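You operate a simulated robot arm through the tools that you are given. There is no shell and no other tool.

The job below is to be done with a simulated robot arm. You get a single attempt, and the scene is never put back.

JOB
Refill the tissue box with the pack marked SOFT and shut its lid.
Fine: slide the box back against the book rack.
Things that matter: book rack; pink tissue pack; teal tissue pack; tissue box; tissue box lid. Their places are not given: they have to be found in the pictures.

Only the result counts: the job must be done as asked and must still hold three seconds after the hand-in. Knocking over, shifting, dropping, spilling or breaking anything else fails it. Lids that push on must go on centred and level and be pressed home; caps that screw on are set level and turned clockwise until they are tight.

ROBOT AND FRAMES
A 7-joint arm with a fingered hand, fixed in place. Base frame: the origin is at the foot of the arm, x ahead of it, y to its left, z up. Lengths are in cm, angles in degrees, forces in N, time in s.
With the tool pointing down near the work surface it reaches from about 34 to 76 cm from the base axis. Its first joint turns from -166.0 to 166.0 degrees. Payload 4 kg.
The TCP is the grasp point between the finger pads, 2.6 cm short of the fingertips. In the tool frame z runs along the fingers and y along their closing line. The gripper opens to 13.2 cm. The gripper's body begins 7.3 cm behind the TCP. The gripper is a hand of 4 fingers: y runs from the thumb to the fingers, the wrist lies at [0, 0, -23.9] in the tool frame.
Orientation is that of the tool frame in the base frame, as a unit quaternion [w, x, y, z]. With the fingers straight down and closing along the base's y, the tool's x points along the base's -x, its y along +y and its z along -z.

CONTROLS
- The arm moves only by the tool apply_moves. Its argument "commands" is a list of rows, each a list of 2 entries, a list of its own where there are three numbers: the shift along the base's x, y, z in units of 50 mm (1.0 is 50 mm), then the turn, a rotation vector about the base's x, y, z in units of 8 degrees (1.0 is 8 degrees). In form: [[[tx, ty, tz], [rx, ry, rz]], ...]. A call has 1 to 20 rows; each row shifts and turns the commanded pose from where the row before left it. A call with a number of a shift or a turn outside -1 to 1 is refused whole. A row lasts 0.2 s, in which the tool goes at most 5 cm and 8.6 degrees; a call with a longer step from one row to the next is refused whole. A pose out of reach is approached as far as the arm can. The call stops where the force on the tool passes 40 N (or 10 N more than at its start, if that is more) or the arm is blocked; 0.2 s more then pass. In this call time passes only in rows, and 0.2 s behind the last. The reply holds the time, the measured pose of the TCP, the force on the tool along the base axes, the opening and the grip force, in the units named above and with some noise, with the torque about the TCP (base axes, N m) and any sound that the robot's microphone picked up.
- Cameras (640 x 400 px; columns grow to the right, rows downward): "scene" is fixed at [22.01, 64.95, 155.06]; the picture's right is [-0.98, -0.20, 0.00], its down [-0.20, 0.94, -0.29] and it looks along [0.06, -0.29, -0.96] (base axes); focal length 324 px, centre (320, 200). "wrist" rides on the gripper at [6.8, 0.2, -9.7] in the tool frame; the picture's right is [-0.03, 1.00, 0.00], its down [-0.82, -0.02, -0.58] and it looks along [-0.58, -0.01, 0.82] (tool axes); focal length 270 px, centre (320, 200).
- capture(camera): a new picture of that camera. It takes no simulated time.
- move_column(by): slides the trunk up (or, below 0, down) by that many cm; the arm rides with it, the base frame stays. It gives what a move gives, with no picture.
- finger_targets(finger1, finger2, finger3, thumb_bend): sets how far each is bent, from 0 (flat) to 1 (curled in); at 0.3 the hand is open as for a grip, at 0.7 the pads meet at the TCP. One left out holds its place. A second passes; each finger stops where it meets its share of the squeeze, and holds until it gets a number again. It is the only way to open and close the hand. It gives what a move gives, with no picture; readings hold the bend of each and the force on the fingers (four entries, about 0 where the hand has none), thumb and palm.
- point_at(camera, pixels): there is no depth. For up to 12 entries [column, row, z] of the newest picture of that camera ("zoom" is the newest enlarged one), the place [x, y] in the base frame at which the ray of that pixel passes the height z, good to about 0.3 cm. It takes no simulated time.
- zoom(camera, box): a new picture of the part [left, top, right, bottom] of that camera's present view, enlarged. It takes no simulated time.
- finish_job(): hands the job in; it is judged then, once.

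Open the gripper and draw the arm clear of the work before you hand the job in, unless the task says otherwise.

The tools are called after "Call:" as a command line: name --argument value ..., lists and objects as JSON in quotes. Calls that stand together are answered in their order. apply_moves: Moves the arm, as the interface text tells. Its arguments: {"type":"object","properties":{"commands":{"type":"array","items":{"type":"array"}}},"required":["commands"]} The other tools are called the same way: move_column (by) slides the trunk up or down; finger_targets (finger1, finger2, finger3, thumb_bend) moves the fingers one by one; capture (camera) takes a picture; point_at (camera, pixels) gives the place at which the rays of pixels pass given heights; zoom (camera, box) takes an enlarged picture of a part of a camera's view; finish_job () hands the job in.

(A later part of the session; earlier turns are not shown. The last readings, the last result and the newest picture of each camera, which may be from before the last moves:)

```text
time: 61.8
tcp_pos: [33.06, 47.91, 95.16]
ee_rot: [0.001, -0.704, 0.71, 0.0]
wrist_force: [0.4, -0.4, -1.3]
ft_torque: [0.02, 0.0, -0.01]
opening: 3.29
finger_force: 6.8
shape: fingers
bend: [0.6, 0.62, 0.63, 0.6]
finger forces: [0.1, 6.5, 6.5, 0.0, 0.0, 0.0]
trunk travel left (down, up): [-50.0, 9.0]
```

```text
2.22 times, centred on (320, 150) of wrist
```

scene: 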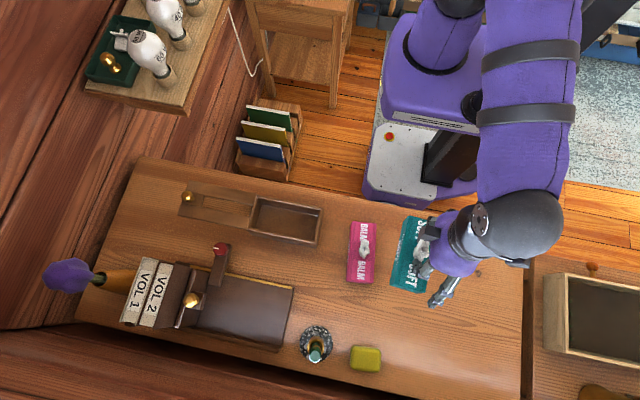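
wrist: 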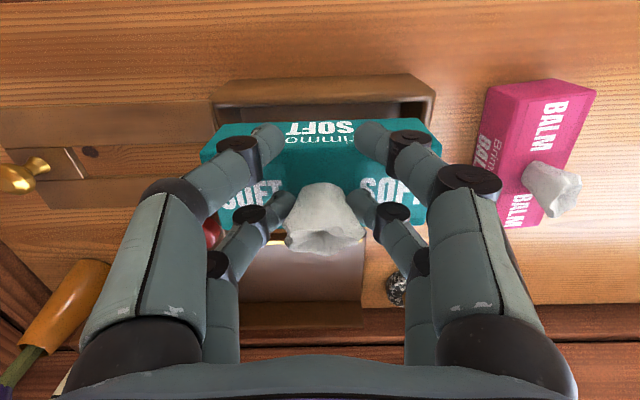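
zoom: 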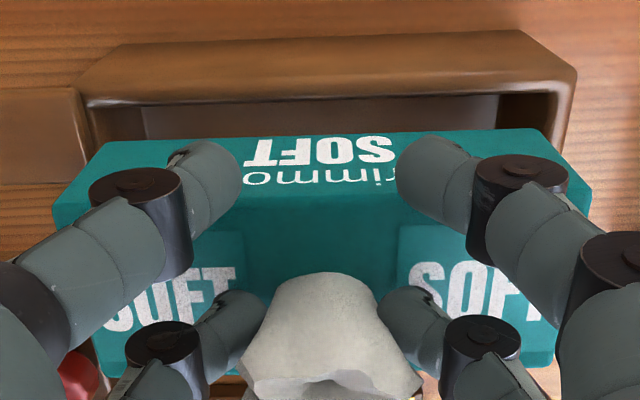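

Scene measurements put the pack's +y edge at y≈52.35 along its length (yaw is good). I'll cross-check x alignment using the wrist zoom: rim corners and the pack's lower front corners.

Call:
point_at --camera "zoom" --pixels '[[80, 98, 86], [577, 78, 86], [142, 105, 86], [502, 93, 86], [104, 143, 87.3], [534, 129, 87.3], [54, 205, 91.6], [592, 188, 91.6]]'

```text
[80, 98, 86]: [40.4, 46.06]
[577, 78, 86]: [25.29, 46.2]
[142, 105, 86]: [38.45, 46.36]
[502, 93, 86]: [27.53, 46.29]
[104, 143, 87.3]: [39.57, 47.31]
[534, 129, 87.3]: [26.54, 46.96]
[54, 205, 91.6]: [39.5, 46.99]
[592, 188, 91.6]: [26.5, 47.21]
```

Box outer x 25.3–40.4 (centre 32.85), pack 26.5–39.55 (centre 33.0); y needs about +0.2. I'll shift (−0.15,+0.2) and lower 3 cm slowly into the box.

Call:
apply_moves --commands '[[[-0.03, 0.04, 0], [0, 0, 0]], [[0, 0, -0.12], [0, 0, 0]], [[0, 0, -0.12], [0, 0, 0]], [[0, 0, -0.12], [0, 0, 0]], [[0, 0, -0.12], [0, 0, 0]], [[0, 0, -0.12], [0, 0, 0]]]'

Call:
zoom --camera "scene" --box '[220, 175, 340, 265]'

Call:
zoom --camera "wrist" --box '[190, 60, 450, 240]'

```text
time: 63.2
tcp_pos: [32.81, 48.18, 92.24]
ee_rot: [0.0, -0.704, 0.71, -0.001]
wrist_force: [0.0, -0.1, -1.6]
ft_torque: [-0.03, 0.01, 0.0]
opening: 3.31
finger_force: 6.7
shape: fingers
bend: [0.6, 0.62, 0.63, 0.6]
finger forces: [0.1, 6.5, 6.4, 0.0, 0.0, 0.1]
trunk travel left (down, up): [-50.0, 9.0]
```

```text
4.44 times, centred on (280, 220) of scene
```

zoom: 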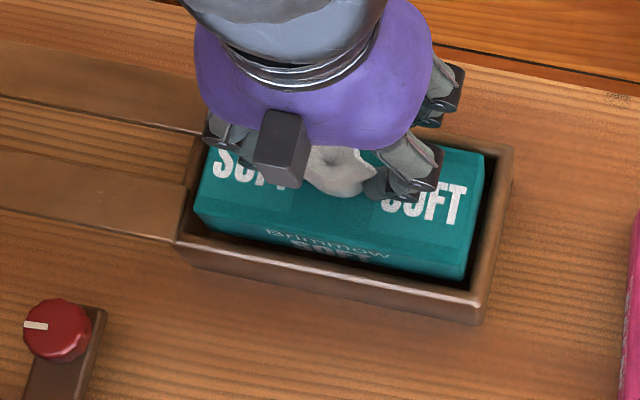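

```text
2.22 times, centred on (320, 150) of wrist
```

zoom: 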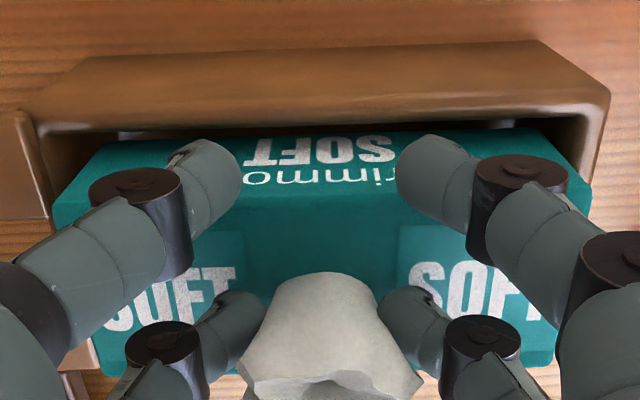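

No contact force and the pack sits inside the rim evenly. I'll lower another 2.6 cm to TCP z≈89.6 and check force.

Call:
apply_moves --commands '[[[0, 0, -0.1], [0, 0, 0]], [[0, 0, -0.1], [0, 0, 0]], [[0, 0, -0.1], [0, 0, 0]], [[0, 0, -0.1], [0, 0, 0]], [[0, 0, -0.1], [0, 0, 0]]]'

Call:
zoom --camera "wrist" --box '[190, 60, 450, 240]'

Call:
zoom --camera "scene" --box '[220, 175, 340, 265]'

```text
time: 64.4
tcp_pos: [32.87, 48.08, 89.54]
ee_rot: [0.001, -0.704, 0.71, 0.0]
wrist_force: [0.0, -0.2, -1.1]
ft_torque: [0.0, 0.01, -0.04]
opening: 3.28
finger_force: 6.4
shape: fingers
bend: [0.6, 0.62, 0.63, 0.6]
finger forces: [0.1, 6.6, 6.5, 0.1, 0.1, 0.0]
trunk travel left (down, up): [-50.0, 9.0]
```

```text
2.22 times, centred on (320, 150) of wrist
```

zoom: 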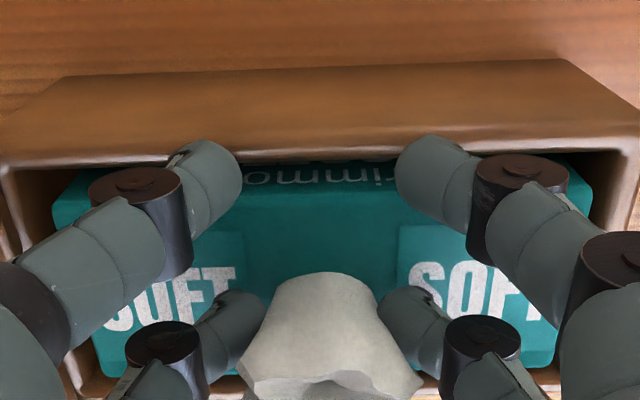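

```text
4.44 times, centred on (280, 220) of scene
```

zoom: 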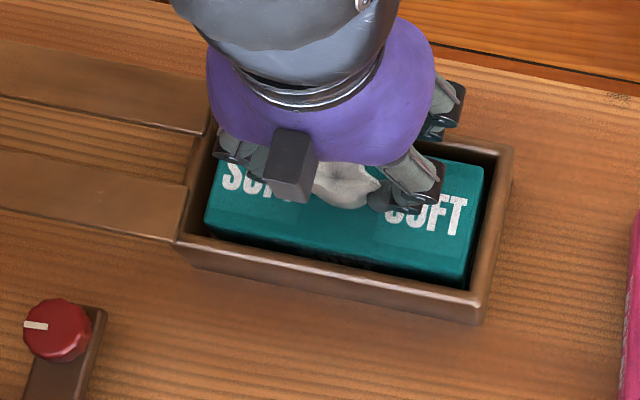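

The near tips are just above the −y rim and the pack is ~1 cm above the floor. I'll creep down in 0.2 cm steps watching the force.

Call:
apply_moves --commands '[[[0, 0, -0.04], [0, 0, 0]]]'

Call:
apply_moves --commands '[[[0, 0, -0.04], [0, 0, 0]]]'

Call:
apply_moves --commands '[[[0, 0, -0.04], [0, 0, 0]]]'

```text
time: 64.8
tcp_pos: [32.85, 48.27, 89.45]
ee_rot: [0.001, -0.704, 0.71, 0.0]
wrist_force: [0.3, 0.2, -0.7]
ft_torque: [0.0, -0.01, 0.0]
opening: 3.3
finger_force: 6.4
shape: fingers
bend: [0.6, 0.62, 0.63, 0.6]
finger forces: [0.0, 6.5, 6.4, 0.0, 0.1, 0.0]
trunk travel left (down, up): [-50.0, 9.0]
```

```text
time: 65.2
tcp_pos: [32.76, 48.13, 89.21]
ee_rot: [-0.001, -0.704, 0.71, 0.0]
wrist_force: [0.4, -0.1, -0.9]
ft_torque: [-0.07, 0.01, 0.02]
opening: 3.3
finger_force: 6.6
shape: fingers
bend: [0.6, 0.62, 0.63, 0.6]
finger forces: [0.0, 6.5, 6.5, 0.1, 0.0, 0.0]
trunk travel left (down, up): [-50.0, 9.0]
```

```text
time: 65.6
tcp_pos: [32.92, 48.17, 89.33]
ee_rot: [0.0, -0.705, 0.71, 0.001]
wrist_force: [-0.8, -1.0, 4.1]
ft_torque: [-0.15, 0.08, 0.0]
opening: 3.31
finger_force: 8.7
shape: fingers
bend: [0.6, 0.62, 0.63, 0.6]
finger forces: [3.8, 6.5, 6.5, 0.1, 1.0, 0.0]
trunk travel left (down, up): [-50.0, 9.0]
```

The near tips touched the rim (force +4 N). I'll back up 0.2 cm and release the tuft; the pack only has ~0.8 cm left to settle between the walls.

Call:
apply_moves --commands '[[[0, 0, 0.04], [0, 0, 0]]]'

Call:
finger_targets --finger2 0.5 --finger3 0.5

Call:
zoom --camera "wrist" --box '[190, 60, 450, 240]'

Call:
zoom --camera "scene" --box '[220, 175, 340, 265]'

```text
time: 66.0
tcp_pos: [32.86, 48.1, 89.29]
ee_rot: [0.0, -0.704, 0.71, 0.0]
wrist_force: [-0.5, 0.3, -0.1]
ft_torque: [-0.01, 0.02, 0.01]
opening: 3.26
finger_force: 6.6
shape: fingers
bend: [0.6, 0.62, 0.63, 0.6]
finger forces: [0.0, 6.5, 6.5, 0.0, 0.1, 0.0]
trunk travel left (down, up): [-50.0, 9.0]
```

```text
time: 67.0
tcp_pos: [32.82, 48.14, 89.45]
ee_rot: [0.0, -0.705, 0.709, 0.0]
wrist_force: [0.6, 0.6, -0.2]
ft_torque: [0.0, -0.01, -0.04]
opening: 3.28
finger_force: 0.1
shape: fingers
bend: [0.6, 0.5, 0.5, 0.6]
finger forces: [0.0, 0.1, 0.0, 0.0, 0.1, 0.1]
trunk travel left (down, up): [-50.0, 9.0]
```

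```text
2.22 times, centred on (320, 150) of wrist
```

zoom: 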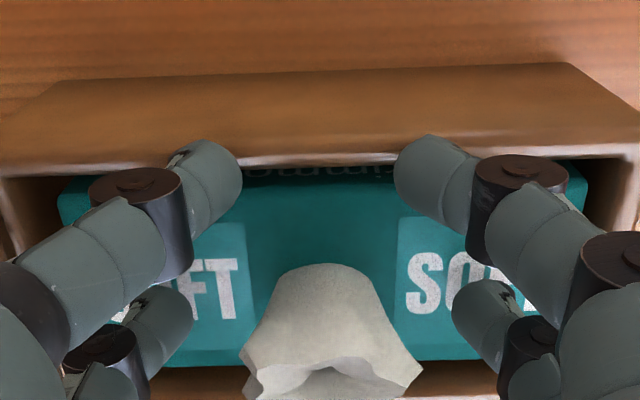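

```text
4.44 times, centred on (280, 220) of scene
```

zoom: 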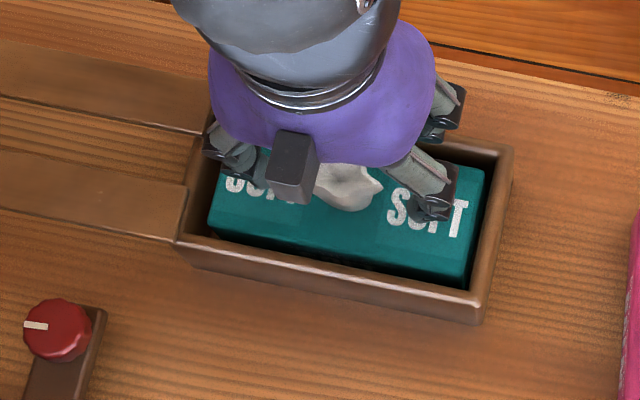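

The pack has settled and the fingers are free. I'll rise to z≈98 and look at the pack in the box.

Call:
apply_moves --commands '[[[0, 0, 0.3], [0, 0, 0]], [[0, 0, 0.5], [0, 0, 0]], [[0, -0.5, 0.5], [0, 0, 0]], [[0, -0.7, 0.4], [0, 0, 0]]]'

Call:
finger_targets --finger1 0.3 --thumb_bend 0.3

Call:
zoom --camera "wrist" --box '[200, 100, 440, 270]'

Call:
zoom --camera "scene" --box '[220, 175, 340, 265]'

```text
time: 68.0
tcp_pos: [32.94, 42.05, 98.01]
ee_rot: [0.0, -0.705, 0.709, 0.0]
wrist_force: [0.0, 0.6, 0.2]
ft_torque: [-0.06, 0.01, -0.02]
opening: 3.24
finger_force: 0.1
shape: fingers
bend: [0.6, 0.5, 0.5, 0.6]
finger forces: [0.0, 0.0, 0.0, 0.0, 0.0, 0.0]
trunk travel left (down, up): [-50.0, 9.0]
```

```text
time: 69.0
tcp_pos: [32.89, 41.96, 97.9]
ee_rot: [0.0, -0.704, 0.71, 0.0]
wrist_force: [-0.2, -0.3, -0.8]
ft_torque: [0.0, 0.0, -0.04]
opening: 13.25
finger_force: 0.0
shape: fingers
bend: [0.3, 0.5, 0.5, 0.3]
finger forces: [0.1, 0.1, 0.1, 0.0, 0.0, 0.0]
trunk travel left (down, up): [-50.0, 9.0]
```

```text
2.35 times, centred on (320, 185) of wrist
```

zoom: 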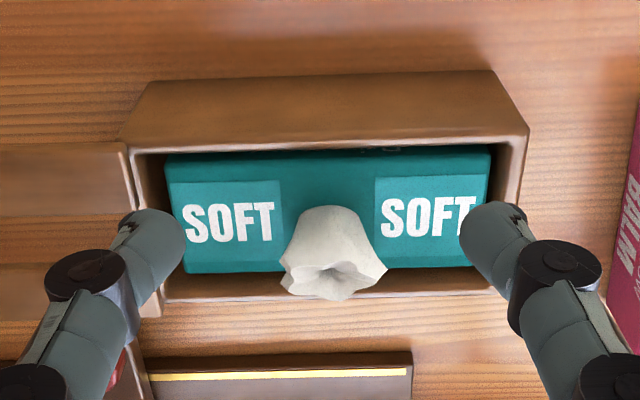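

```text
4.44 times, centred on (280, 220) of scene
```

zoom: 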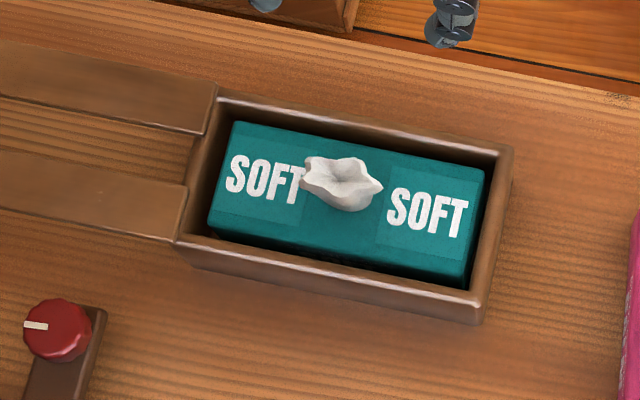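

The SOFT pack lies flat in the box. I'll check the tuft's lateral position against the lid's slot (y≈48.4–51.3) before closing.

Call:
point_at --camera "zoom" --pixels '[[236, 122, 84.9], [486, 168, 84.9], [208, 228, 84.9], [467, 277, 84.9], [340, 183, 89], [345, 158, 89], [338, 208, 89], [215, 132, 86.7], [206, 134, 86.7], [187, 188, 86.7], [175, 240, 86.7]]'

Call:
capture --camera "wrist"

Call:
point_at --camera "wrist" --pixels '[[327, 212, 89], [316, 190, 86], [335, 190, 86]]'

```text
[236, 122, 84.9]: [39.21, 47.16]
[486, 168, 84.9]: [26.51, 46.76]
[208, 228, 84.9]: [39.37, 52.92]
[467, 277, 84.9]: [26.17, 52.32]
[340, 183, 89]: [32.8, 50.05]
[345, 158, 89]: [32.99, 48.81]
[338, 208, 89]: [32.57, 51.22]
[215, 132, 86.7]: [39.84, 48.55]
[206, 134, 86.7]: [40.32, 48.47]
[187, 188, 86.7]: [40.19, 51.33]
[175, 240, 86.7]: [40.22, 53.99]
```

```text
taken
```

wrist: 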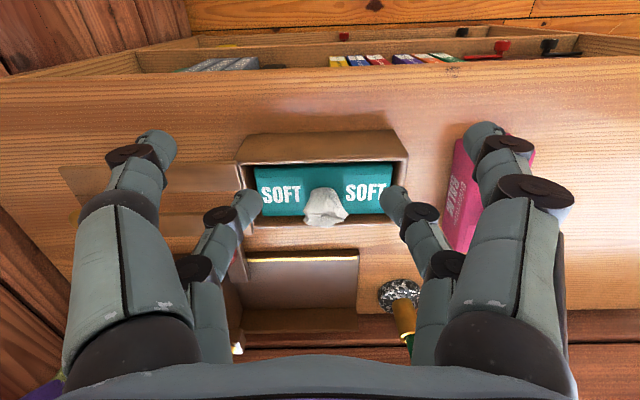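

```text
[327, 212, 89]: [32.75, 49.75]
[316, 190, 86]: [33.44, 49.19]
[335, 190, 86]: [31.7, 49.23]
```

Tuft is at y≈49.9 with ±1.2 half-width, inside the slot (48.5–51.3), so the lid can close. I'll go back to the knob at ≈(54.1,50.4), keeping z low near the reach limit.

Call:
apply_moves --commands '[[[0.855, 0.225, -0.145], [0, 0, 0]], [[0.855, 0.225, -0.145], [0, 0, 0]], [[0.855, 0.225, -0.145], [0, 0, 0]], [[0.855, 0.225, -0.145], [0, 0, 0]], [[0.4, 0.18, -0.1], [0, 0, 0]], [[0.4, 0.18, -0.1], [0, 0, 0]]]'

Call:
capture --camera "wrist"

```text
time: 70.4
tcp_pos: [53.97, 48.42, 93.8]
ee_rot: [-0.001, -0.705, 0.709, 0.001]
wrist_force: [0.3, -0.6, 0.0]
ft_torque: [0.01, -0.01, 0.01]
opening: 13.28
finger_force: 0.1
shape: fingers
bend: [0.3, 0.5, 0.5, 0.3]
finger forces: [0.0, 0.0, 0.0, 0.0, 0.0, 0.1]
trunk travel left (down, up): [-50.0, 9.0]
```

```text
taken
```

wrist: 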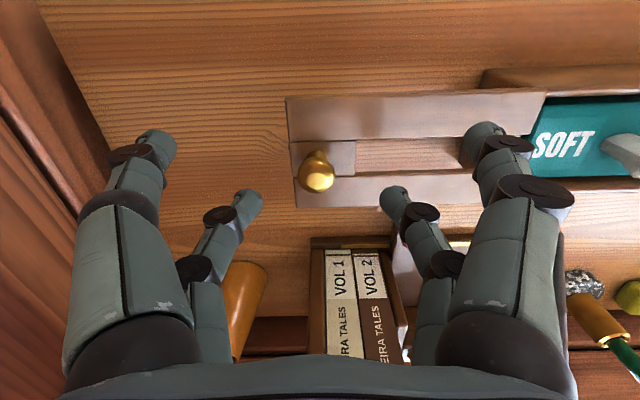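

The knob (318,172) is centred between the fingers. I'll descend to z≈90.6 and grip it.

Call:
apply_moves --commands '[[[0, 0, -0.22], [0, 0, 0]], [[0, 0, -0.22], [0, 0, 0]], [[0, 0, -0.2], [0, 0, 0]]]'

Call:
finger_targets --finger2 0.75 --finger3 0.75

```text
time: 71.2
tcp_pos: [53.96, 48.33, 90.72]
ee_rot: [0.0, -0.704, 0.71, 0.001]
wrist_force: [-0.8, 0.2, 0.1]
ft_torque: [-0.02, 0.0, 0.0]
opening: 13.27
finger_force: 0.0
shape: fingers
bend: [0.3, 0.5, 0.5, 0.3]
finger forces: [0.1, 0.0, 0.0, 0.0, 0.0, 0.1]
trunk travel left (down, up): [-50.0, 9.0]
```

```text
time: 72.2
tcp_pos: [53.94, 48.32, 90.71]
ee_rot: [0.0, -0.705, 0.71, 0.0]
wrist_force: [0.6, 0.7, 0.5]
ft_torque: [-0.07, 0.01, -0.03]
opening: 13.25
finger_force: 6.8
shape: fingers
bend: [0.3, 0.68, 0.66, 0.3]
finger forces: [0.1, 6.4, 6.1, 0.2, 0.1, 0.1]
trunk travel left (down, up): [-50.0, 9.0]
```

Gripped. I'll slide the lid −x by 5 cm first, then check its slot against the tuft.

Call:
apply_moves --commands '[[[-0.1, 0, 0], [0, 0, 0]], [[-0.1, 0, 0], [0, 0, 0]], [[-0.1, 0, 0], [0, 0, 0]], [[-0.1, 0, 0], [0, 0, 0]], [[-0.1, 0, 0], [0, 0, 0]], [[-0.1, 0, 0], [0, 0, 0]], [[-0.1, 0, 0], [0, 0, 0]], [[-0.1, 0, 0], [0, 0, 0]], [[-0.1, 0, 0], [0, 0, 0]], [[-0.1, 0, 0], [0, 0, 0]]]'

Call:
zoom --camera "scene" --box '[200, 170, 340, 265]'

Call:
capture --camera "wrist"

```text
time: 74.4
tcp_pos: [48.9, 48.41, 90.76]
ee_rot: [0.0, -0.704, 0.71, 0.0]
wrist_force: [-0.4, 0.8, 0.2]
ft_torque: [-0.06, 0.0, 0.03]
opening: 13.3
finger_force: 6.4
shape: fingers
bend: [0.3, 0.68, 0.66, 0.3]
finger forces: [0.0, 6.1, 6.4, 0.0, 0.0, 0.0]
trunk travel left (down, up): [-50.0, 9.0]
```

```text
4.21 times, centred on (270, 218) of scene
```

zoom: 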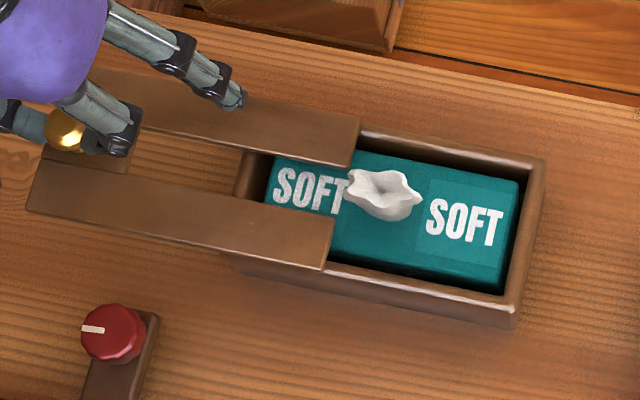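

```text
taken
```

wrist: 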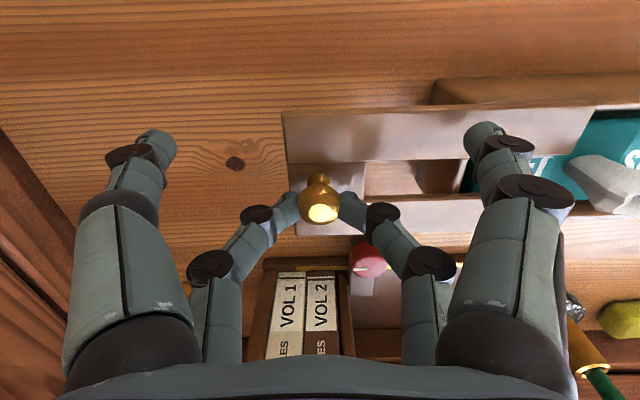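

The slot's open end (zoom y 165–218) lines up with the tuft (≈190). I'll slide 3 cm more, watching force as the tuft enters the slot.

Call:
apply_moves --commands '[[[-0.1, 0, 0], [0, 0, 0]], [[-0.1, 0, 0], [0, 0, 0]], [[-0.1, 0, 0], [0, 0, 0]], [[-0.1, 0, 0], [0, 0, 0]], [[-0.1, 0, 0], [0, 0, 0]], [[-0.1, 0, 0], [0, 0, 0]]]'

Call:
zoom --camera "scene" --box '[200, 170, 340, 265]'

```text
time: 75.8
tcp_pos: [45.89, 48.5, 90.68]
ee_rot: [0.0, -0.704, 0.71, 0.0]
wrist_force: [-0.7, -0.9, -0.6]
ft_torque: [-0.05, -0.03, 0.01]
opening: 13.27
finger_force: 5.9
shape: fingers
bend: [0.3, 0.68, 0.66, 0.3]
finger forces: [0.1, 6.1, 6.4, 0.0, 0.0, 0.0]
trunk travel left (down, up): [-50.0, 9.0]
```

```text
4.21 times, centred on (270, 218) of scene
```

zoom: 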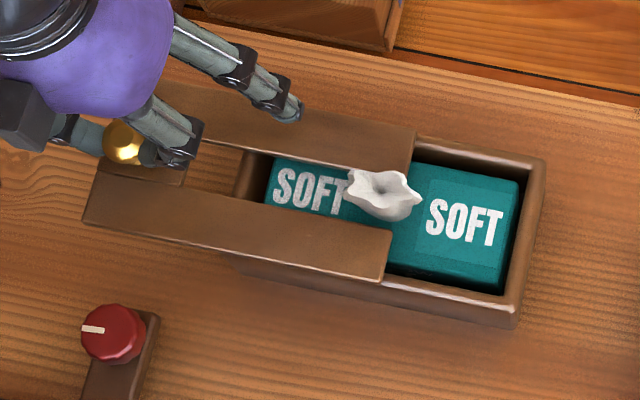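

The tuft is inside the slot with no resistance. I'll continue 4.5 cm in −x.

Call:
apply_moves --commands '[[[-0.1, 0, 0], [0, 0, 0]], [[-0.1, 0, 0], [0, 0, 0]], [[-0.1, 0, 0], [0, 0, 0]], [[-0.1, 0, 0], [0, 0, 0]], [[-0.1, 0, 0], [0, 0, 0]], [[-0.1, 0, 0], [0, 0, 0]], [[-0.1, 0, 0], [0, 0, 0]], [[-0.1, 0, 0], [0, 0, 0]], [[-0.1, 0, 0], [0, 0, 0]]]'

Call:
zoom --camera "scene" --box '[200, 170, 340, 265]'

Call:
capture --camera "wrist"

```text
time: 77.8
tcp_pos: [41.51, 48.49, 90.75]
ee_rot: [-0.001, -0.705, 0.71, 0.001]
wrist_force: [-0.6, -0.5, -0.2]
ft_torque: [-0.05, -0.02, 0.01]
opening: 13.27
finger_force: 6.5
shape: fingers
bend: [0.3, 0.68, 0.66, 0.3]
finger forces: [0.0, 6.2, 6.5, 0.0, 0.1, 0.1]
trunk travel left (down, up): [-50.0, 9.0]
```

```text
4.21 times, centred on (270, 218) of scene
```

zoom: 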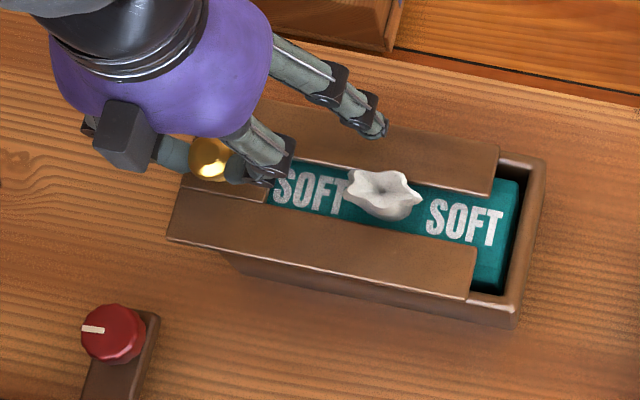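

```text
taken
```

wrist: 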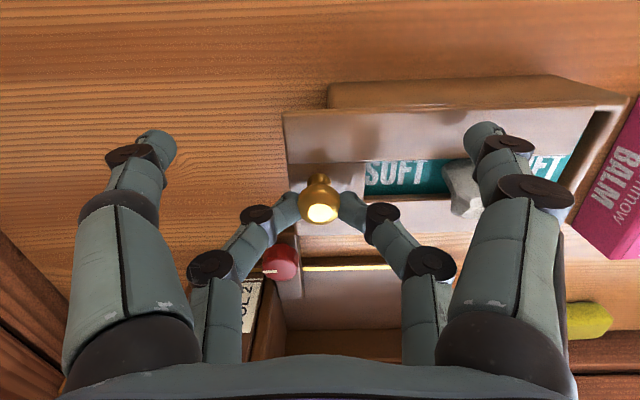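

About 2.4 cm remain. I'll go 1.8 cm more, then finish in fine steps until the stop is felt.

Call:
apply_moves --commands '[[[-0.08, 0, 0], [0, 0, 0]], [[-0.08, 0, 0], [0, 0, 0]], [[-0.08, 0, 0], [0, 0, 0]], [[-0.08, 0, 0], [0, 0, 0]], [[-0.04, 0, 0], [0, 0, 0]]]'

Call:
apply_moves --commands '[[[-0.03, 0, 0], [0, 0, 0]], [[-0.03, 0, 0], [0, 0, 0]]]'

Call:
zoom --camera "scene" --box '[235, 185, 335, 250]'

```text
time: 79.0
tcp_pos: [39.59, 48.56, 90.72]
ee_rot: [-0.001, -0.705, 0.71, -0.001]
wrist_force: [0.6, -0.6, -0.5]
ft_torque: [-0.08, -0.02, 0.0]
opening: 13.26
finger_force: 6.2
shape: fingers
bend: [0.3, 0.68, 0.66, 0.3]
finger forces: [0.0, 6.2, 6.5, 0.0, 0.0, 0.1]
trunk travel left (down, up): [-50.0, 9.0]
```

```text
time: 79.6
tcp_pos: [39.28, 48.58, 90.7]
ee_rot: [-0.001, -0.704, 0.71, 0.0]
wrist_force: [0.8, -0.6, 0.3]
ft_torque: [-0.08, -0.01, -0.02]
opening: 13.24
finger_force: 6.9
shape: fingers
bend: [0.3, 0.68, 0.66, 0.3]
finger forces: [0.0, 6.2, 6.5, 0.0, 0.1, 0.0]
trunk travel left (down, up): [-50.0, 9.0]
```

```text
6.15 times, centred on (285, 218) of scene
```

zoom: 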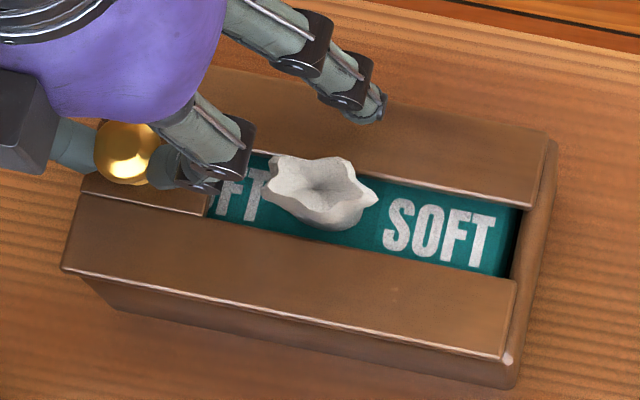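

The lid end is at zoom x≈545 versus 558 originally, so ~0.4 cm remains. I'll creep further in 0.15 cm steps.

Call:
apply_moves --commands '[[[-0.03, 0, 0], [0, 0, 0]], [[-0.03, 0, 0], [0, 0, 0]]]'

Call:
apply_moves --commands '[[[-0.03, 0, 0], [0, 0, 0]]]'

Call:
apply_moves --commands '[[[-0.03, 0, 0], [0, 0, 0]]]'

Call:
zoom --camera "scene" --box '[235, 185, 335, 250]'

```text
time: 80.2
tcp_pos: [38.97, 48.52, 90.7]
ee_rot: [0.0, -0.703, 0.711, -0.001]
wrist_force: [0.2, -0.9, -0.3]
ft_torque: [-0.14, -0.01, 0.0]
opening: 13.25
finger_force: 6.2
shape: fingers
bend: [0.3, 0.68, 0.66, 0.3]
finger forces: [0.1, 6.2, 6.7, 0.1, 0.0, 0.0]
trunk travel left (down, up): [-50.0, 9.0]
```

```text
time: 80.6
tcp_pos: [39.06, 48.45, 90.76]
ee_rot: [0.0, -0.704, 0.71, 0.0]
wrist_force: [1.6, -0.9, -0.4]
ft_torque: [-0.09, -0.02, -0.01]
opening: 13.24
finger_force: 6.1
shape: fingers
bend: [0.3, 0.68, 0.66, 0.3]
finger forces: [0.0, 6.1, 6.7, 0.1, 0.0, 0.1]
trunk travel left (down, up): [-50.0, 9.0]
```

```text
time: 81.0
tcp_pos: [38.78, 48.46, 90.85]
ee_rot: [0.0, -0.704, 0.71, 0.0]
wrist_force: [2.8, -0.1, 0.0]
ft_torque: [-0.05, -0.1, -0.05]
opening: 13.29
finger_force: 6.3
shape: fingers
bend: [0.3, 0.69, 0.66, 0.3]
finger forces: [0.1, 5.1, 7.2, 0.0, 0.1, 0.0]
trunk travel left (down, up): [-50.0, 9.0]
```

```text
6.15 times, centred on (285, 218) of scene
```

zoom: 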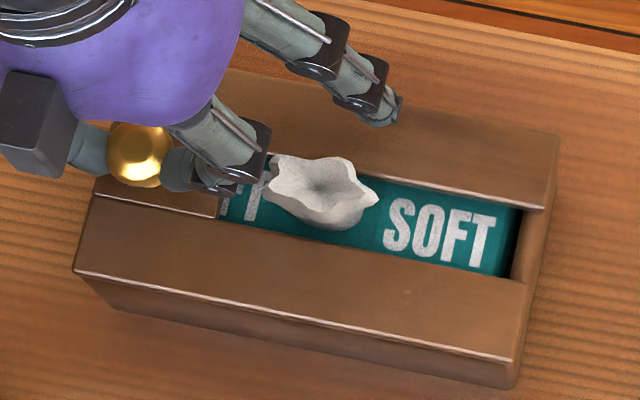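

Force rose to 2.8 N and the lid end is back at zoom (558,133), exactly its original shut position. I'll release the knob gently and rise.

Call:
finger_targets --finger2 0.62 --finger3 0.62

Call:
apply_moves --commands '[[[0, 0, 0.12], [0, 0, 0]]]'

Call:
finger_targets --finger2 0.55 --finger3 0.55

Call:
apply_moves --commands '[[[0, 0, 0.4], [0, 0, 0]], [[0, 0, 0.6], [0, 0, 0]], [[0, -0.6, 0.3], [0, 0, 0]], [[0, -0.6, 0.2], [0, 0, 0]]]'

Call:
capture --camera "wrist"

Call:
zoom --camera "scene" --box '[180, 175, 340, 300]'

```text
time: 82.0
tcp_pos: [38.63, 48.51, 90.71]
ee_rot: [-0.001, -0.704, 0.71, 0.0]
wrist_force: [0.7, -0.4, -0.7]
ft_torque: [0.02, 0.0, 0.01]
opening: 13.26
finger_force: 0.1
shape: fingers
bend: [0.3, 0.62, 0.62, 0.3]
finger forces: [0.1, 0.0, 0.1, 0.0, 0.1, 0.0]
trunk travel left (down, up): [-50.0, 9.0]
```

```text
time: 82.4
tcp_pos: [38.69, 48.47, 91.45]
ee_rot: [0.0, -0.705, 0.71, -0.001]
wrist_force: [0.4, -0.2, -0.4]
ft_torque: [-0.01, 0.02, -0.01]
opening: 13.25
finger_force: 0.4
shape: fingers
bend: [0.3, 0.62, 0.62, 0.3]
finger forces: [0.0, 0.0, 0.4, 0.1, 0.0, 0.0]
trunk travel left (down, up): [-50.0, 9.0]
```

```text
time: 83.4
tcp_pos: [38.71, 48.44, 91.54]
ee_rot: [0.0, -0.705, 0.71, 0.001]
wrist_force: [-0.1, -0.7, 0.6]
ft_torque: [-0.01, -0.01, 0.01]
opening: 13.26
finger_force: 0.1
shape: fingers
bend: [0.3, 0.55, 0.55, 0.3]
finger forces: [0.0, 0.0, 0.1, 0.0, 0.0, 0.0]
trunk travel left (down, up): [-50.0, 9.0]
```

```text
time: 84.4
tcp_pos: [38.87, 42.48, 98.77]
ee_rot: [0.0, -0.704, 0.71, 0.0]
wrist_force: [-0.2, 0.1, 0.3]
ft_torque: [0.0, 0.0, 0.02]
opening: 13.26
finger_force: 0.0
shape: fingers
bend: [0.3, 0.55, 0.55, 0.3]
finger forces: [0.0, 0.1, 0.0, 0.1, 0.1, 0.0]
trunk travel left (down, up): [-50.0, 9.0]
```

```text
taken
```

wrist: 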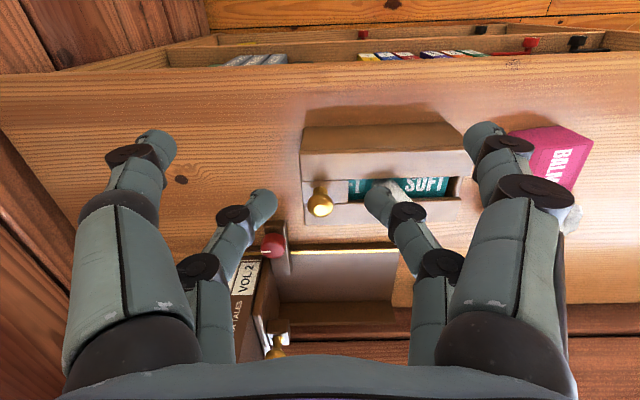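

```text
3.20 times, centred on (260, 238) of scene
```

zoom: 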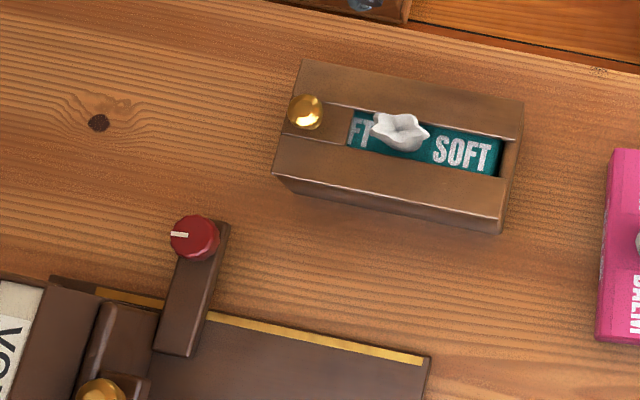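

The lid is shut and the tuft shows through the slot. Next I'll slide the box +y; first I'll measure the rack's front edge and the red lever in the wrist view.

Call:
zoom --camera "wrist" --box '[200, 110, 480, 340]'

```text
1.74 times, centred on (340, 225) of wrist
```

zoom: 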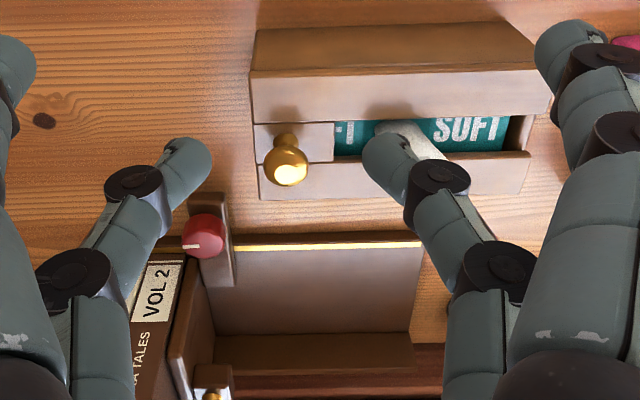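

I'll triangulate the rack's front edge: wrist zoom right front corner around (421,232–242), scene zoom corner around (430,357).

Call:
point_at --camera "zoom" --pixels '[[421, 231, 80], [421, 241, 81], [421, 241, 83], [240, 240, 80], [240, 250, 81], [240, 250, 83], [188, 195, 80], [228, 194, 80], [232, 282, 81], [205, 232, 86], [205, 232, 90]]'

Call:
zoom --camera "scene" --box '[180, 230, 310, 310]'

```text
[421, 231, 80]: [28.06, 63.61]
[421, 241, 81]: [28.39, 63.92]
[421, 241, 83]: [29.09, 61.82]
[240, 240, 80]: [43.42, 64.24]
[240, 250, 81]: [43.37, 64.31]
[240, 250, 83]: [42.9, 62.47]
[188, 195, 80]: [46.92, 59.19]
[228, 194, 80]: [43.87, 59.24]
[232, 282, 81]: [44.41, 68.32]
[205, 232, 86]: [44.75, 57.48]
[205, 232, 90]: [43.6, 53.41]
```

```text
4.92 times, centred on (245, 270) of scene
```

zoom: 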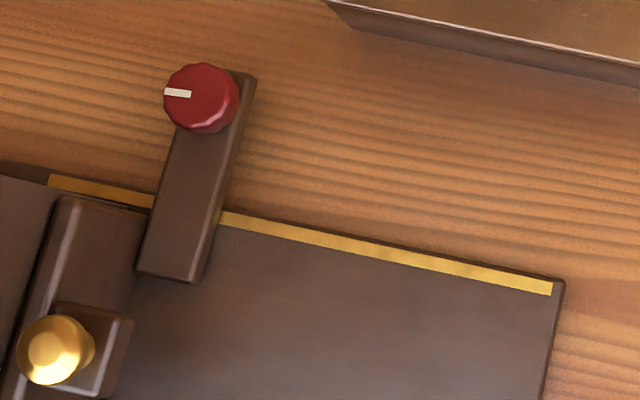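

I'll read the scene-camera location of the rack's front-right corner (563,280) and edge points, plus the lever end.

Call:
point_at --camera "zoom" --pixels '[[564, 279, 80], [564, 279, 81], [564, 279, 82], [220, 207, 81], [220, 207, 82], [255, 78, 82], [255, 78, 85], [200, 282, 82], [200, 282, 85], [240, 100, 85]]'

```text
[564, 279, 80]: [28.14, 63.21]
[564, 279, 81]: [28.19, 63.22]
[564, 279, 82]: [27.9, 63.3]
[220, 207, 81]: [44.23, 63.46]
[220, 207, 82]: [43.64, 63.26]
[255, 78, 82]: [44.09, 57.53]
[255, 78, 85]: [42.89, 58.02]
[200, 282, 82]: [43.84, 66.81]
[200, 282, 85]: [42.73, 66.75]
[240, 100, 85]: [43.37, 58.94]
```

Rack front is at y≈63.4 with its plate top ≈81.6; the lever stays at x≥43, clear of the box (x≤40.6). I'll set all fingers to 0.4, tilt 8° so the tips lead, and come down in front of the box at about (32.9,38,85).

Call:
finger_targets --finger1 0.4 --finger2 0.4 --finger3 0.4 --thumb_bend 0.4

Call:
apply_moves --commands '[[[-0.4, -0.3, -0.2], [0, 0, 0.06]], [[-0.4, -0.3, -0.2], [1, 0, 0]], [[-0.4, -0.3, -0.3], [0, 0, 0]]]'

Call:
capture --camera "wrist"

Call:
capture --camera "scene"

```text
time: 85.4
tcp_pos: [38.97, 42.47, 98.82]
ee_rot: [0.0, -0.705, 0.709, 0.0]
wrist_force: [0.8, 0.2, 0.1]
ft_torque: [0.02, 0.01, -0.01]
opening: 10.01
finger_force: 0.1
shape: fingers
bend: [0.4, 0.4, 0.4, 0.4]
finger forces: [0.0, 0.0, 0.0, 0.0, 0.0, 0.0]
trunk travel left (down, up): [-50.0, 9.0]
```

```text
time: 86.2
tcp_pos: [32.73, 38.08, 95.4]
ee_rot: [-0.05, 0.707, -0.704, -0.051]
wrist_force: [0.7, -0.4, -0.3]
ft_torque: [0.03, 0.02, 0.02]
opening: 10.02
finger_force: 0.1
shape: fingers
bend: [0.4, 0.4, 0.4, 0.4]
finger forces: [0.1, 0.1, 0.0, 0.0, 0.0, 0.0]
trunk travel left (down, up): [-50.0, 9.0]
```

```text
taken
```

wrist: 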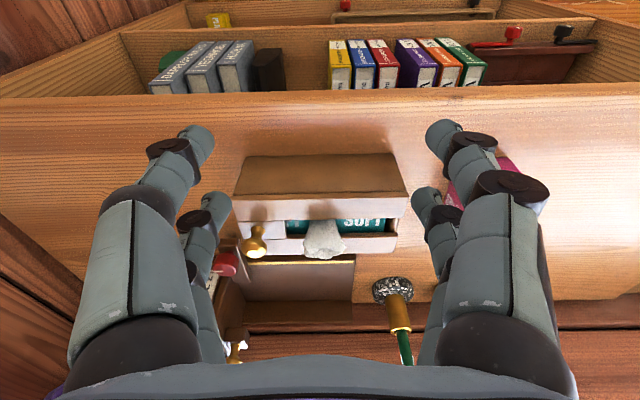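

```text
taken
```

scene: 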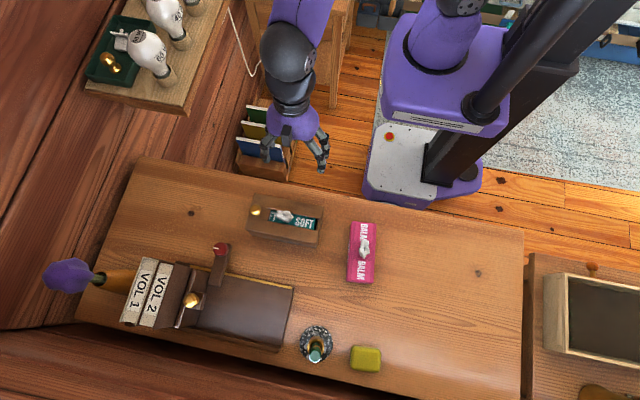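

There's a bookshelf below the table's front edge (wrist top rows). Before descending I'll check how high it is; zooming there now and again from a lower pose.

Call:
zoom --camera "wrist" --box '[300, 0, 520, 130]'

Call:
point_at --camera "wrist" --pixels '[[330, 90, 80], [464, 87, 80], [438, 86, 80], [438, 86, 60], [438, 86, 40], [438, 86, 20], [413, 39, 80], [413, 39, 60], [413, 39, 40], [413, 39, 20]]'

```text
2.91 times, centred on (410, 65) of wrist
```

zoom: 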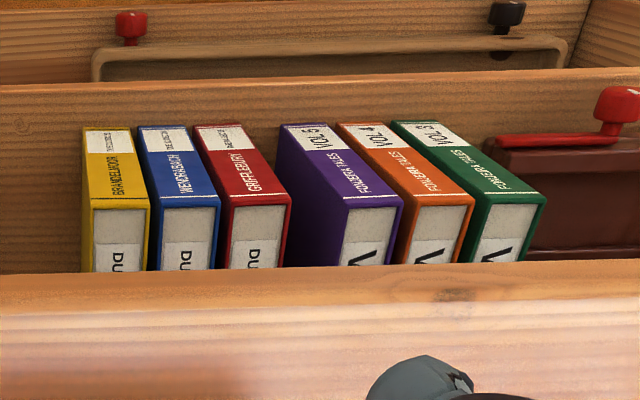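

```text
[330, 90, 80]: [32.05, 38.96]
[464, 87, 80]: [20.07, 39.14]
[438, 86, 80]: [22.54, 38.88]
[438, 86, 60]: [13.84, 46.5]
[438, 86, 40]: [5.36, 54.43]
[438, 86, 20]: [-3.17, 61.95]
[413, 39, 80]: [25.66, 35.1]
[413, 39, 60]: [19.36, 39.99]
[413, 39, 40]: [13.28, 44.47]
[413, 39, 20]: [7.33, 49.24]
```

The table edge occludes those books, so they are under the table; nothing stands in front above z=80. I'll descend to about (32.9,40.5,85) in front of the box.

Call:
apply_moves --commands '[[[0.01, 0.16, -0.6], [0, 0, 0]], [[0.01, 0.16, -0.6], [0, 0, 0]], [[0.01, 0.16, -0.6], [0, 0, 0]], [[0, 0, -0.25], [0, 0, 0]]]'

Call:
capture --camera "wrist"

Call:
zoom --camera "scene" --box '[210, 140, 360, 260]'

```text
time: 87.2
tcp_pos: [32.92, 40.45, 85.06]
ee_rot: [-0.05, 0.706, -0.705, -0.049]
wrist_force: [0.0, -0.8, -0.6]
ft_torque: [-0.03, -0.03, 0.0]
opening: 10.04
finger_force: 0.0
shape: fingers
bend: [0.4, 0.4, 0.4, 0.4]
finger forces: [0.1, 0.0, 0.0, 0.1, 0.0, 0.0]
trunk travel left (down, up): [-50.0, 9.0]
```

```text
taken
```

wrist: 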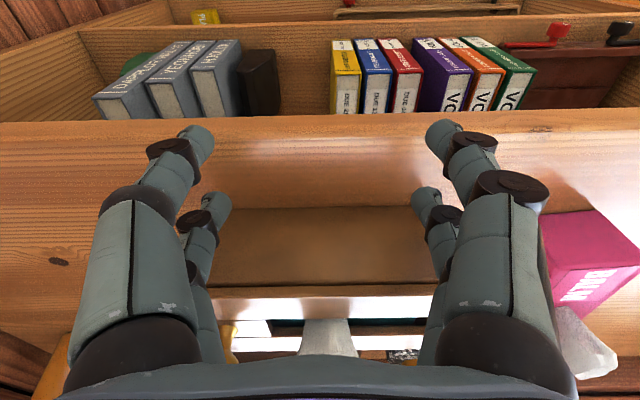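

```text
3.33 times, centred on (285, 200) of scene
```

zoom: 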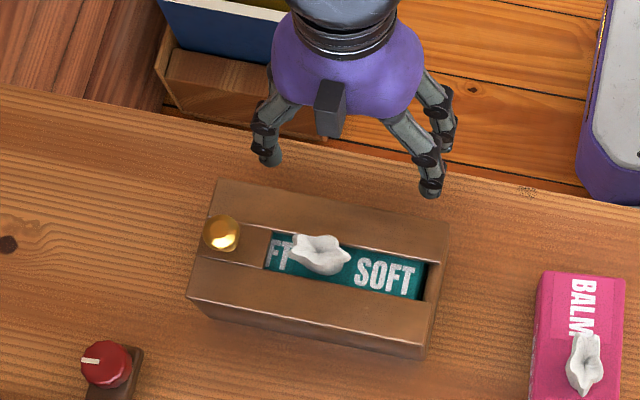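

Both far fingers face the box front symmetrically. I'll push +y in small steps, first 3 cm, monitoring the force.

Call:
apply_moves --commands '[[[0, 0.08, 0], [0, 0, 0]], [[0, 0.08, 0], [0, 0, 0]], [[0, 0.08, 0], [0, 0, 0]], [[0, 0.08, 0], [0, 0, 0]], [[0, 0.08, 0], [0, 0, 0]], [[0, 0.08, 0], [0, 0, 0]], [[0, 0.08, 0], [0, 0, 0]], [[0, 0.08, 0], [0, 0, 0]]]'

Call:
zoom --camera "scene" --box '[210, 160, 360, 280]'

```text
time: 89.0
tcp_pos: [32.91, 43.66, 85.01]
ee_rot: [-0.048, 0.706, -0.705, -0.049]
wrist_force: [0.2, -3.4, -0.4]
ft_torque: [-0.04, -0.01, 0.02]
opening: 10.03
finger_force: 1.6
shape: fingers
bend: [0.4, 0.4, 0.4, 0.4]
finger forces: [0.1, 1.7, 1.9, 0.0, 0.0, 0.0]
trunk travel left (down, up): [-50.0, 9.0]
```

```text
3.33 times, centred on (285, 220) of scene
```

zoom: 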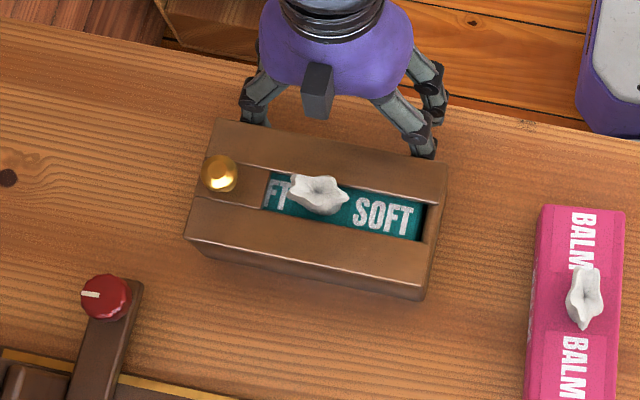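

Contact is balanced (1.7/1.9 N per finger, 3.4 N total) and the box slides. I'll push another 4 cm and check straightness.

Call:
apply_moves --commands '[[[0, 0.08, 0], [0, 0, 0]], [[0, 0.08, 0], [0, 0, 0]], [[0, 0.08, 0], [0, 0, 0]], [[0, 0.08, 0], [0, 0, 0]], [[0, 0.08, 0], [0, 0, 0]], [[0, 0.08, 0], [0, 0, 0]], [[0, 0.08, 0], [0, 0, 0]], [[0, 0.08, 0], [0, 0, 0]], [[0, 0.08, 0], [0, 0, 0]], [[0, 0.08, 0], [0, 0, 0]]]'

Call:
zoom --camera "scene" --box '[190, 180, 340, 300]'

```text
time: 91.2
tcp_pos: [32.95, 47.68, 85.21]
ee_rot: [-0.05, 0.706, -0.705, -0.05]
wrist_force: [0.2, -3.1, -0.1]
ft_torque: [-0.09, -0.02, 0.0]
opening: 10.04
finger_force: 1.6
shape: fingers
bend: [0.4, 0.4, 0.4, 0.4]
finger forces: [0.0, 1.6, 1.4, 0.1, 0.1, 0.0]
trunk travel left (down, up): [-50.0, 9.0]
```

```text
3.33 times, centred on (265, 240) of scene
```

zoom: 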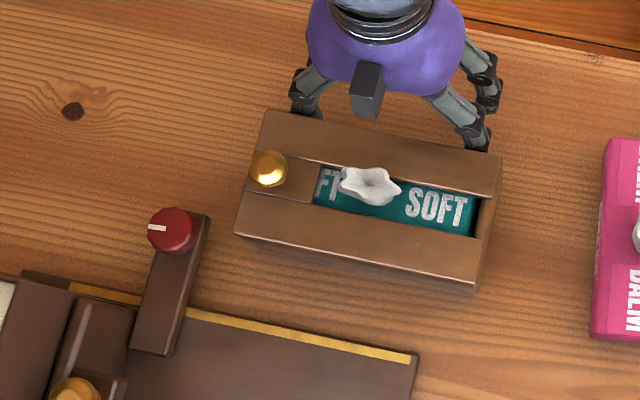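

The box stays straight with ~1.6 cm clearance to the lever. I'll push 3.6 cm more, then creep to contact.

Call:
apply_moves --commands '[[[0, 0.08, 0], [0, 0, 0]], [[0, 0.08, 0], [0, 0, 0]], [[0, 0.08, 0], [0, 0, 0]], [[0, 0.08, 0], [0, 0, 0]], [[0, 0.08, 0], [0, 0, 0]], [[0, 0.08, 0], [0, 0, 0]], [[0, 0.08, 0], [0, 0, 0]], [[0, 0.08, 0], [0, 0, 0]], [[0, 0.08, 0], [0, 0, 0]]]'

Call:
zoom --camera "scene" --box '[190, 200, 320, 300]'

```text
time: 93.2
tcp_pos: [32.96, 51.13, 85.2]
ee_rot: [0.049, -0.705, 0.706, 0.05]
wrist_force: [-0.2, -2.5, 0.0]
ft_torque: [-0.07, 0.03, -0.01]
opening: 10.06
finger_force: 1.9
shape: fingers
bend: [0.4, 0.4, 0.4, 0.4]
finger forces: [0.0, 1.6, 1.6, 0.0, 0.0, 0.0]
trunk travel left (down, up): [-50.0, 9.0]
```

```text
4.00 times, centred on (255, 250) of scene
```

zoom: 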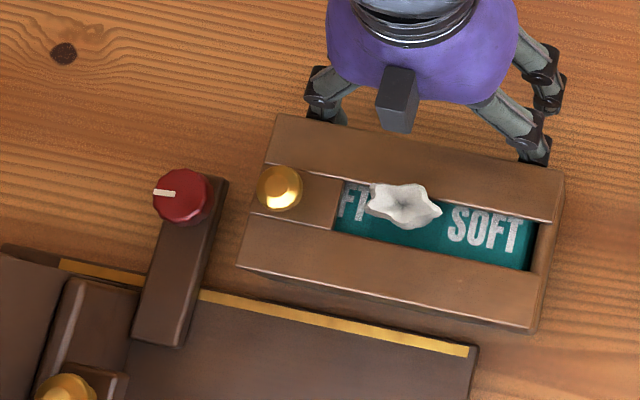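

About 1.5–1.8 cm of gap remains (box lower edge vs gold strip front edge). I'll creep 1 cm, then single small steps watching for the force rise.

Call:
apply_moves --commands '[[[0, 0.05, 0], [0, 0, 0]], [[0, 0.05, 0], [0, 0, 0]], [[0, 0.05, 0], [0, 0, 0]], [[0, 0.05, 0], [0, 0, 0]]]'

Call:
apply_moves --commands '[[[0, 0.04, 0], [0, 0, 0]]]'

Call:
apply_moves --commands '[[[0, 0.04, 0], [0, 0, 0]]]'

Call:
zoom --camera "scene" --box '[190, 220, 310, 300]'

```text
time: 94.2
tcp_pos: [32.72, 52.07, 84.89]
ee_rot: [-0.049, 0.705, -0.705, -0.049]
wrist_force: [-0.7, -3.9, 0.6]
ft_torque: [-0.07, 0.03, 0.01]
opening: 10.04
finger_force: 2.1
shape: fingers
bend: [0.4, 0.4, 0.4, 0.4]
finger forces: [0.1, 1.8, 2.1, 0.1, 0.1, 0.0]
trunk travel left (down, up): [-50.0, 9.0]
```

```text
time: 94.6
tcp_pos: [32.92, 52.3, 85.14]
ee_rot: [-0.048, 0.706, -0.705, -0.049]
wrist_force: [-1.2, -7.1, 1.4]
ft_torque: [-0.15, 0.02, 0.0]
opening: 10.06
finger_force: 3.9
shape: fingers
bend: [0.4, 0.4, 0.4, 0.4]
finger forces: [0.1, 3.8, 3.9, 0.1, 0.0, 0.0]
trunk travel left (down, up): [-50.0, 9.0]
```

```text
time: 95.0
tcp_pos: [32.96, 52.33, 85.14]
ee_rot: [0.048, -0.705, 0.706, 0.049]
wrist_force: [-1.2, -17.6, 1.4]
ft_torque: [-0.34, -0.06, 0.09]
opening: 10.02
finger_force: 8.9
shape: fingers
bend: [0.4, 0.4, 0.4, 0.4]
finger forces: [0.1, 9.0, 8.4, 0.0, 0.0, 0.0]
trunk travel left (down, up): [-50.0, 9.0]
```

```text
5.00 times, centred on (250, 260) of scene
```

zoom: 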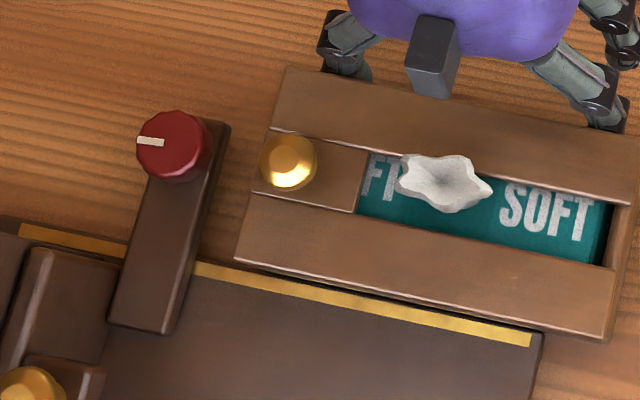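

Force jumped to 17.6 N, evenly on both fingers: the box is against the rack, and the rack corner hasn't moved measurably. I'll back off 3 cm in −y and rise clear.

Call:
apply_moves --commands '[[[0, -0.06, 0], [0, 0, 0]], [[0, -0.2, 0], [0, 0, 0]], [[0, -0.5, 0], [0, 0, 0]], [[0, -0.5, 0.2], [0, 0, 0]], [[0, -0.5, 0.5], [0, 0, 0]], [[0, -0.5, 0.6], [0, 0, 0]], [[0, -0.3, 0.8], [0, 0, 0]]]'

Call:
capture --camera "scene"

Call:
zoom --camera "scene" --box '[190, 220, 310, 300]'

Call:
capture --camera "wrist"

```text
time: 96.6
tcp_pos: [32.95, 39.71, 95.69]
ee_rot: [-0.049, 0.706, -0.705, -0.049]
wrist_force: [-0.3, -0.9, 0.0]
ft_torque: [-0.01, -0.01, -0.02]
opening: 10.0
finger_force: 0.0
shape: fingers
bend: [0.4, 0.4, 0.4, 0.4]
finger forces: [0.0, 0.1, 0.1, 0.0, 0.1, 0.0]
trunk travel left (down, up): [-50.0, 9.0]
```

```text
taken
```

scene: 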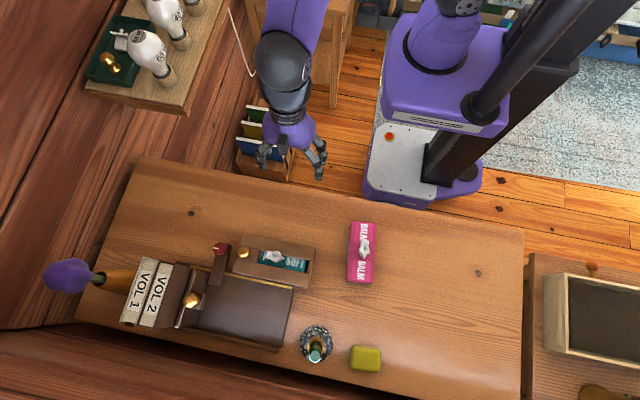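

```text
5.00 times, centred on (250, 260) of scene
```

zoom: 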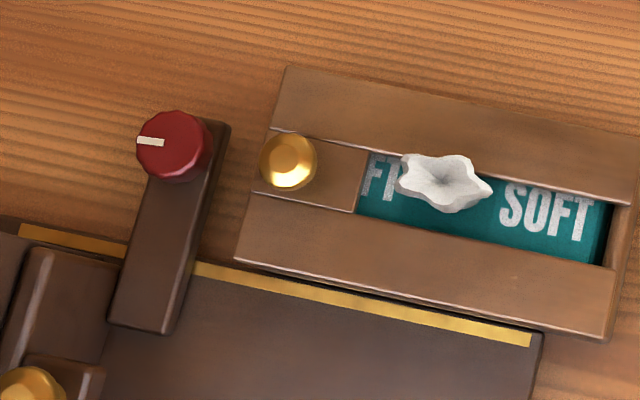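

```text
taken
```

wrist: 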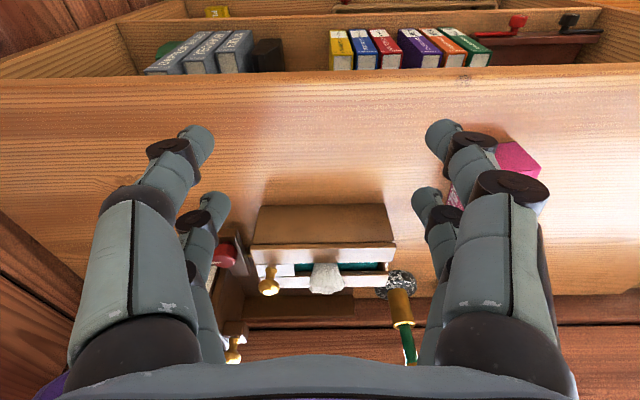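

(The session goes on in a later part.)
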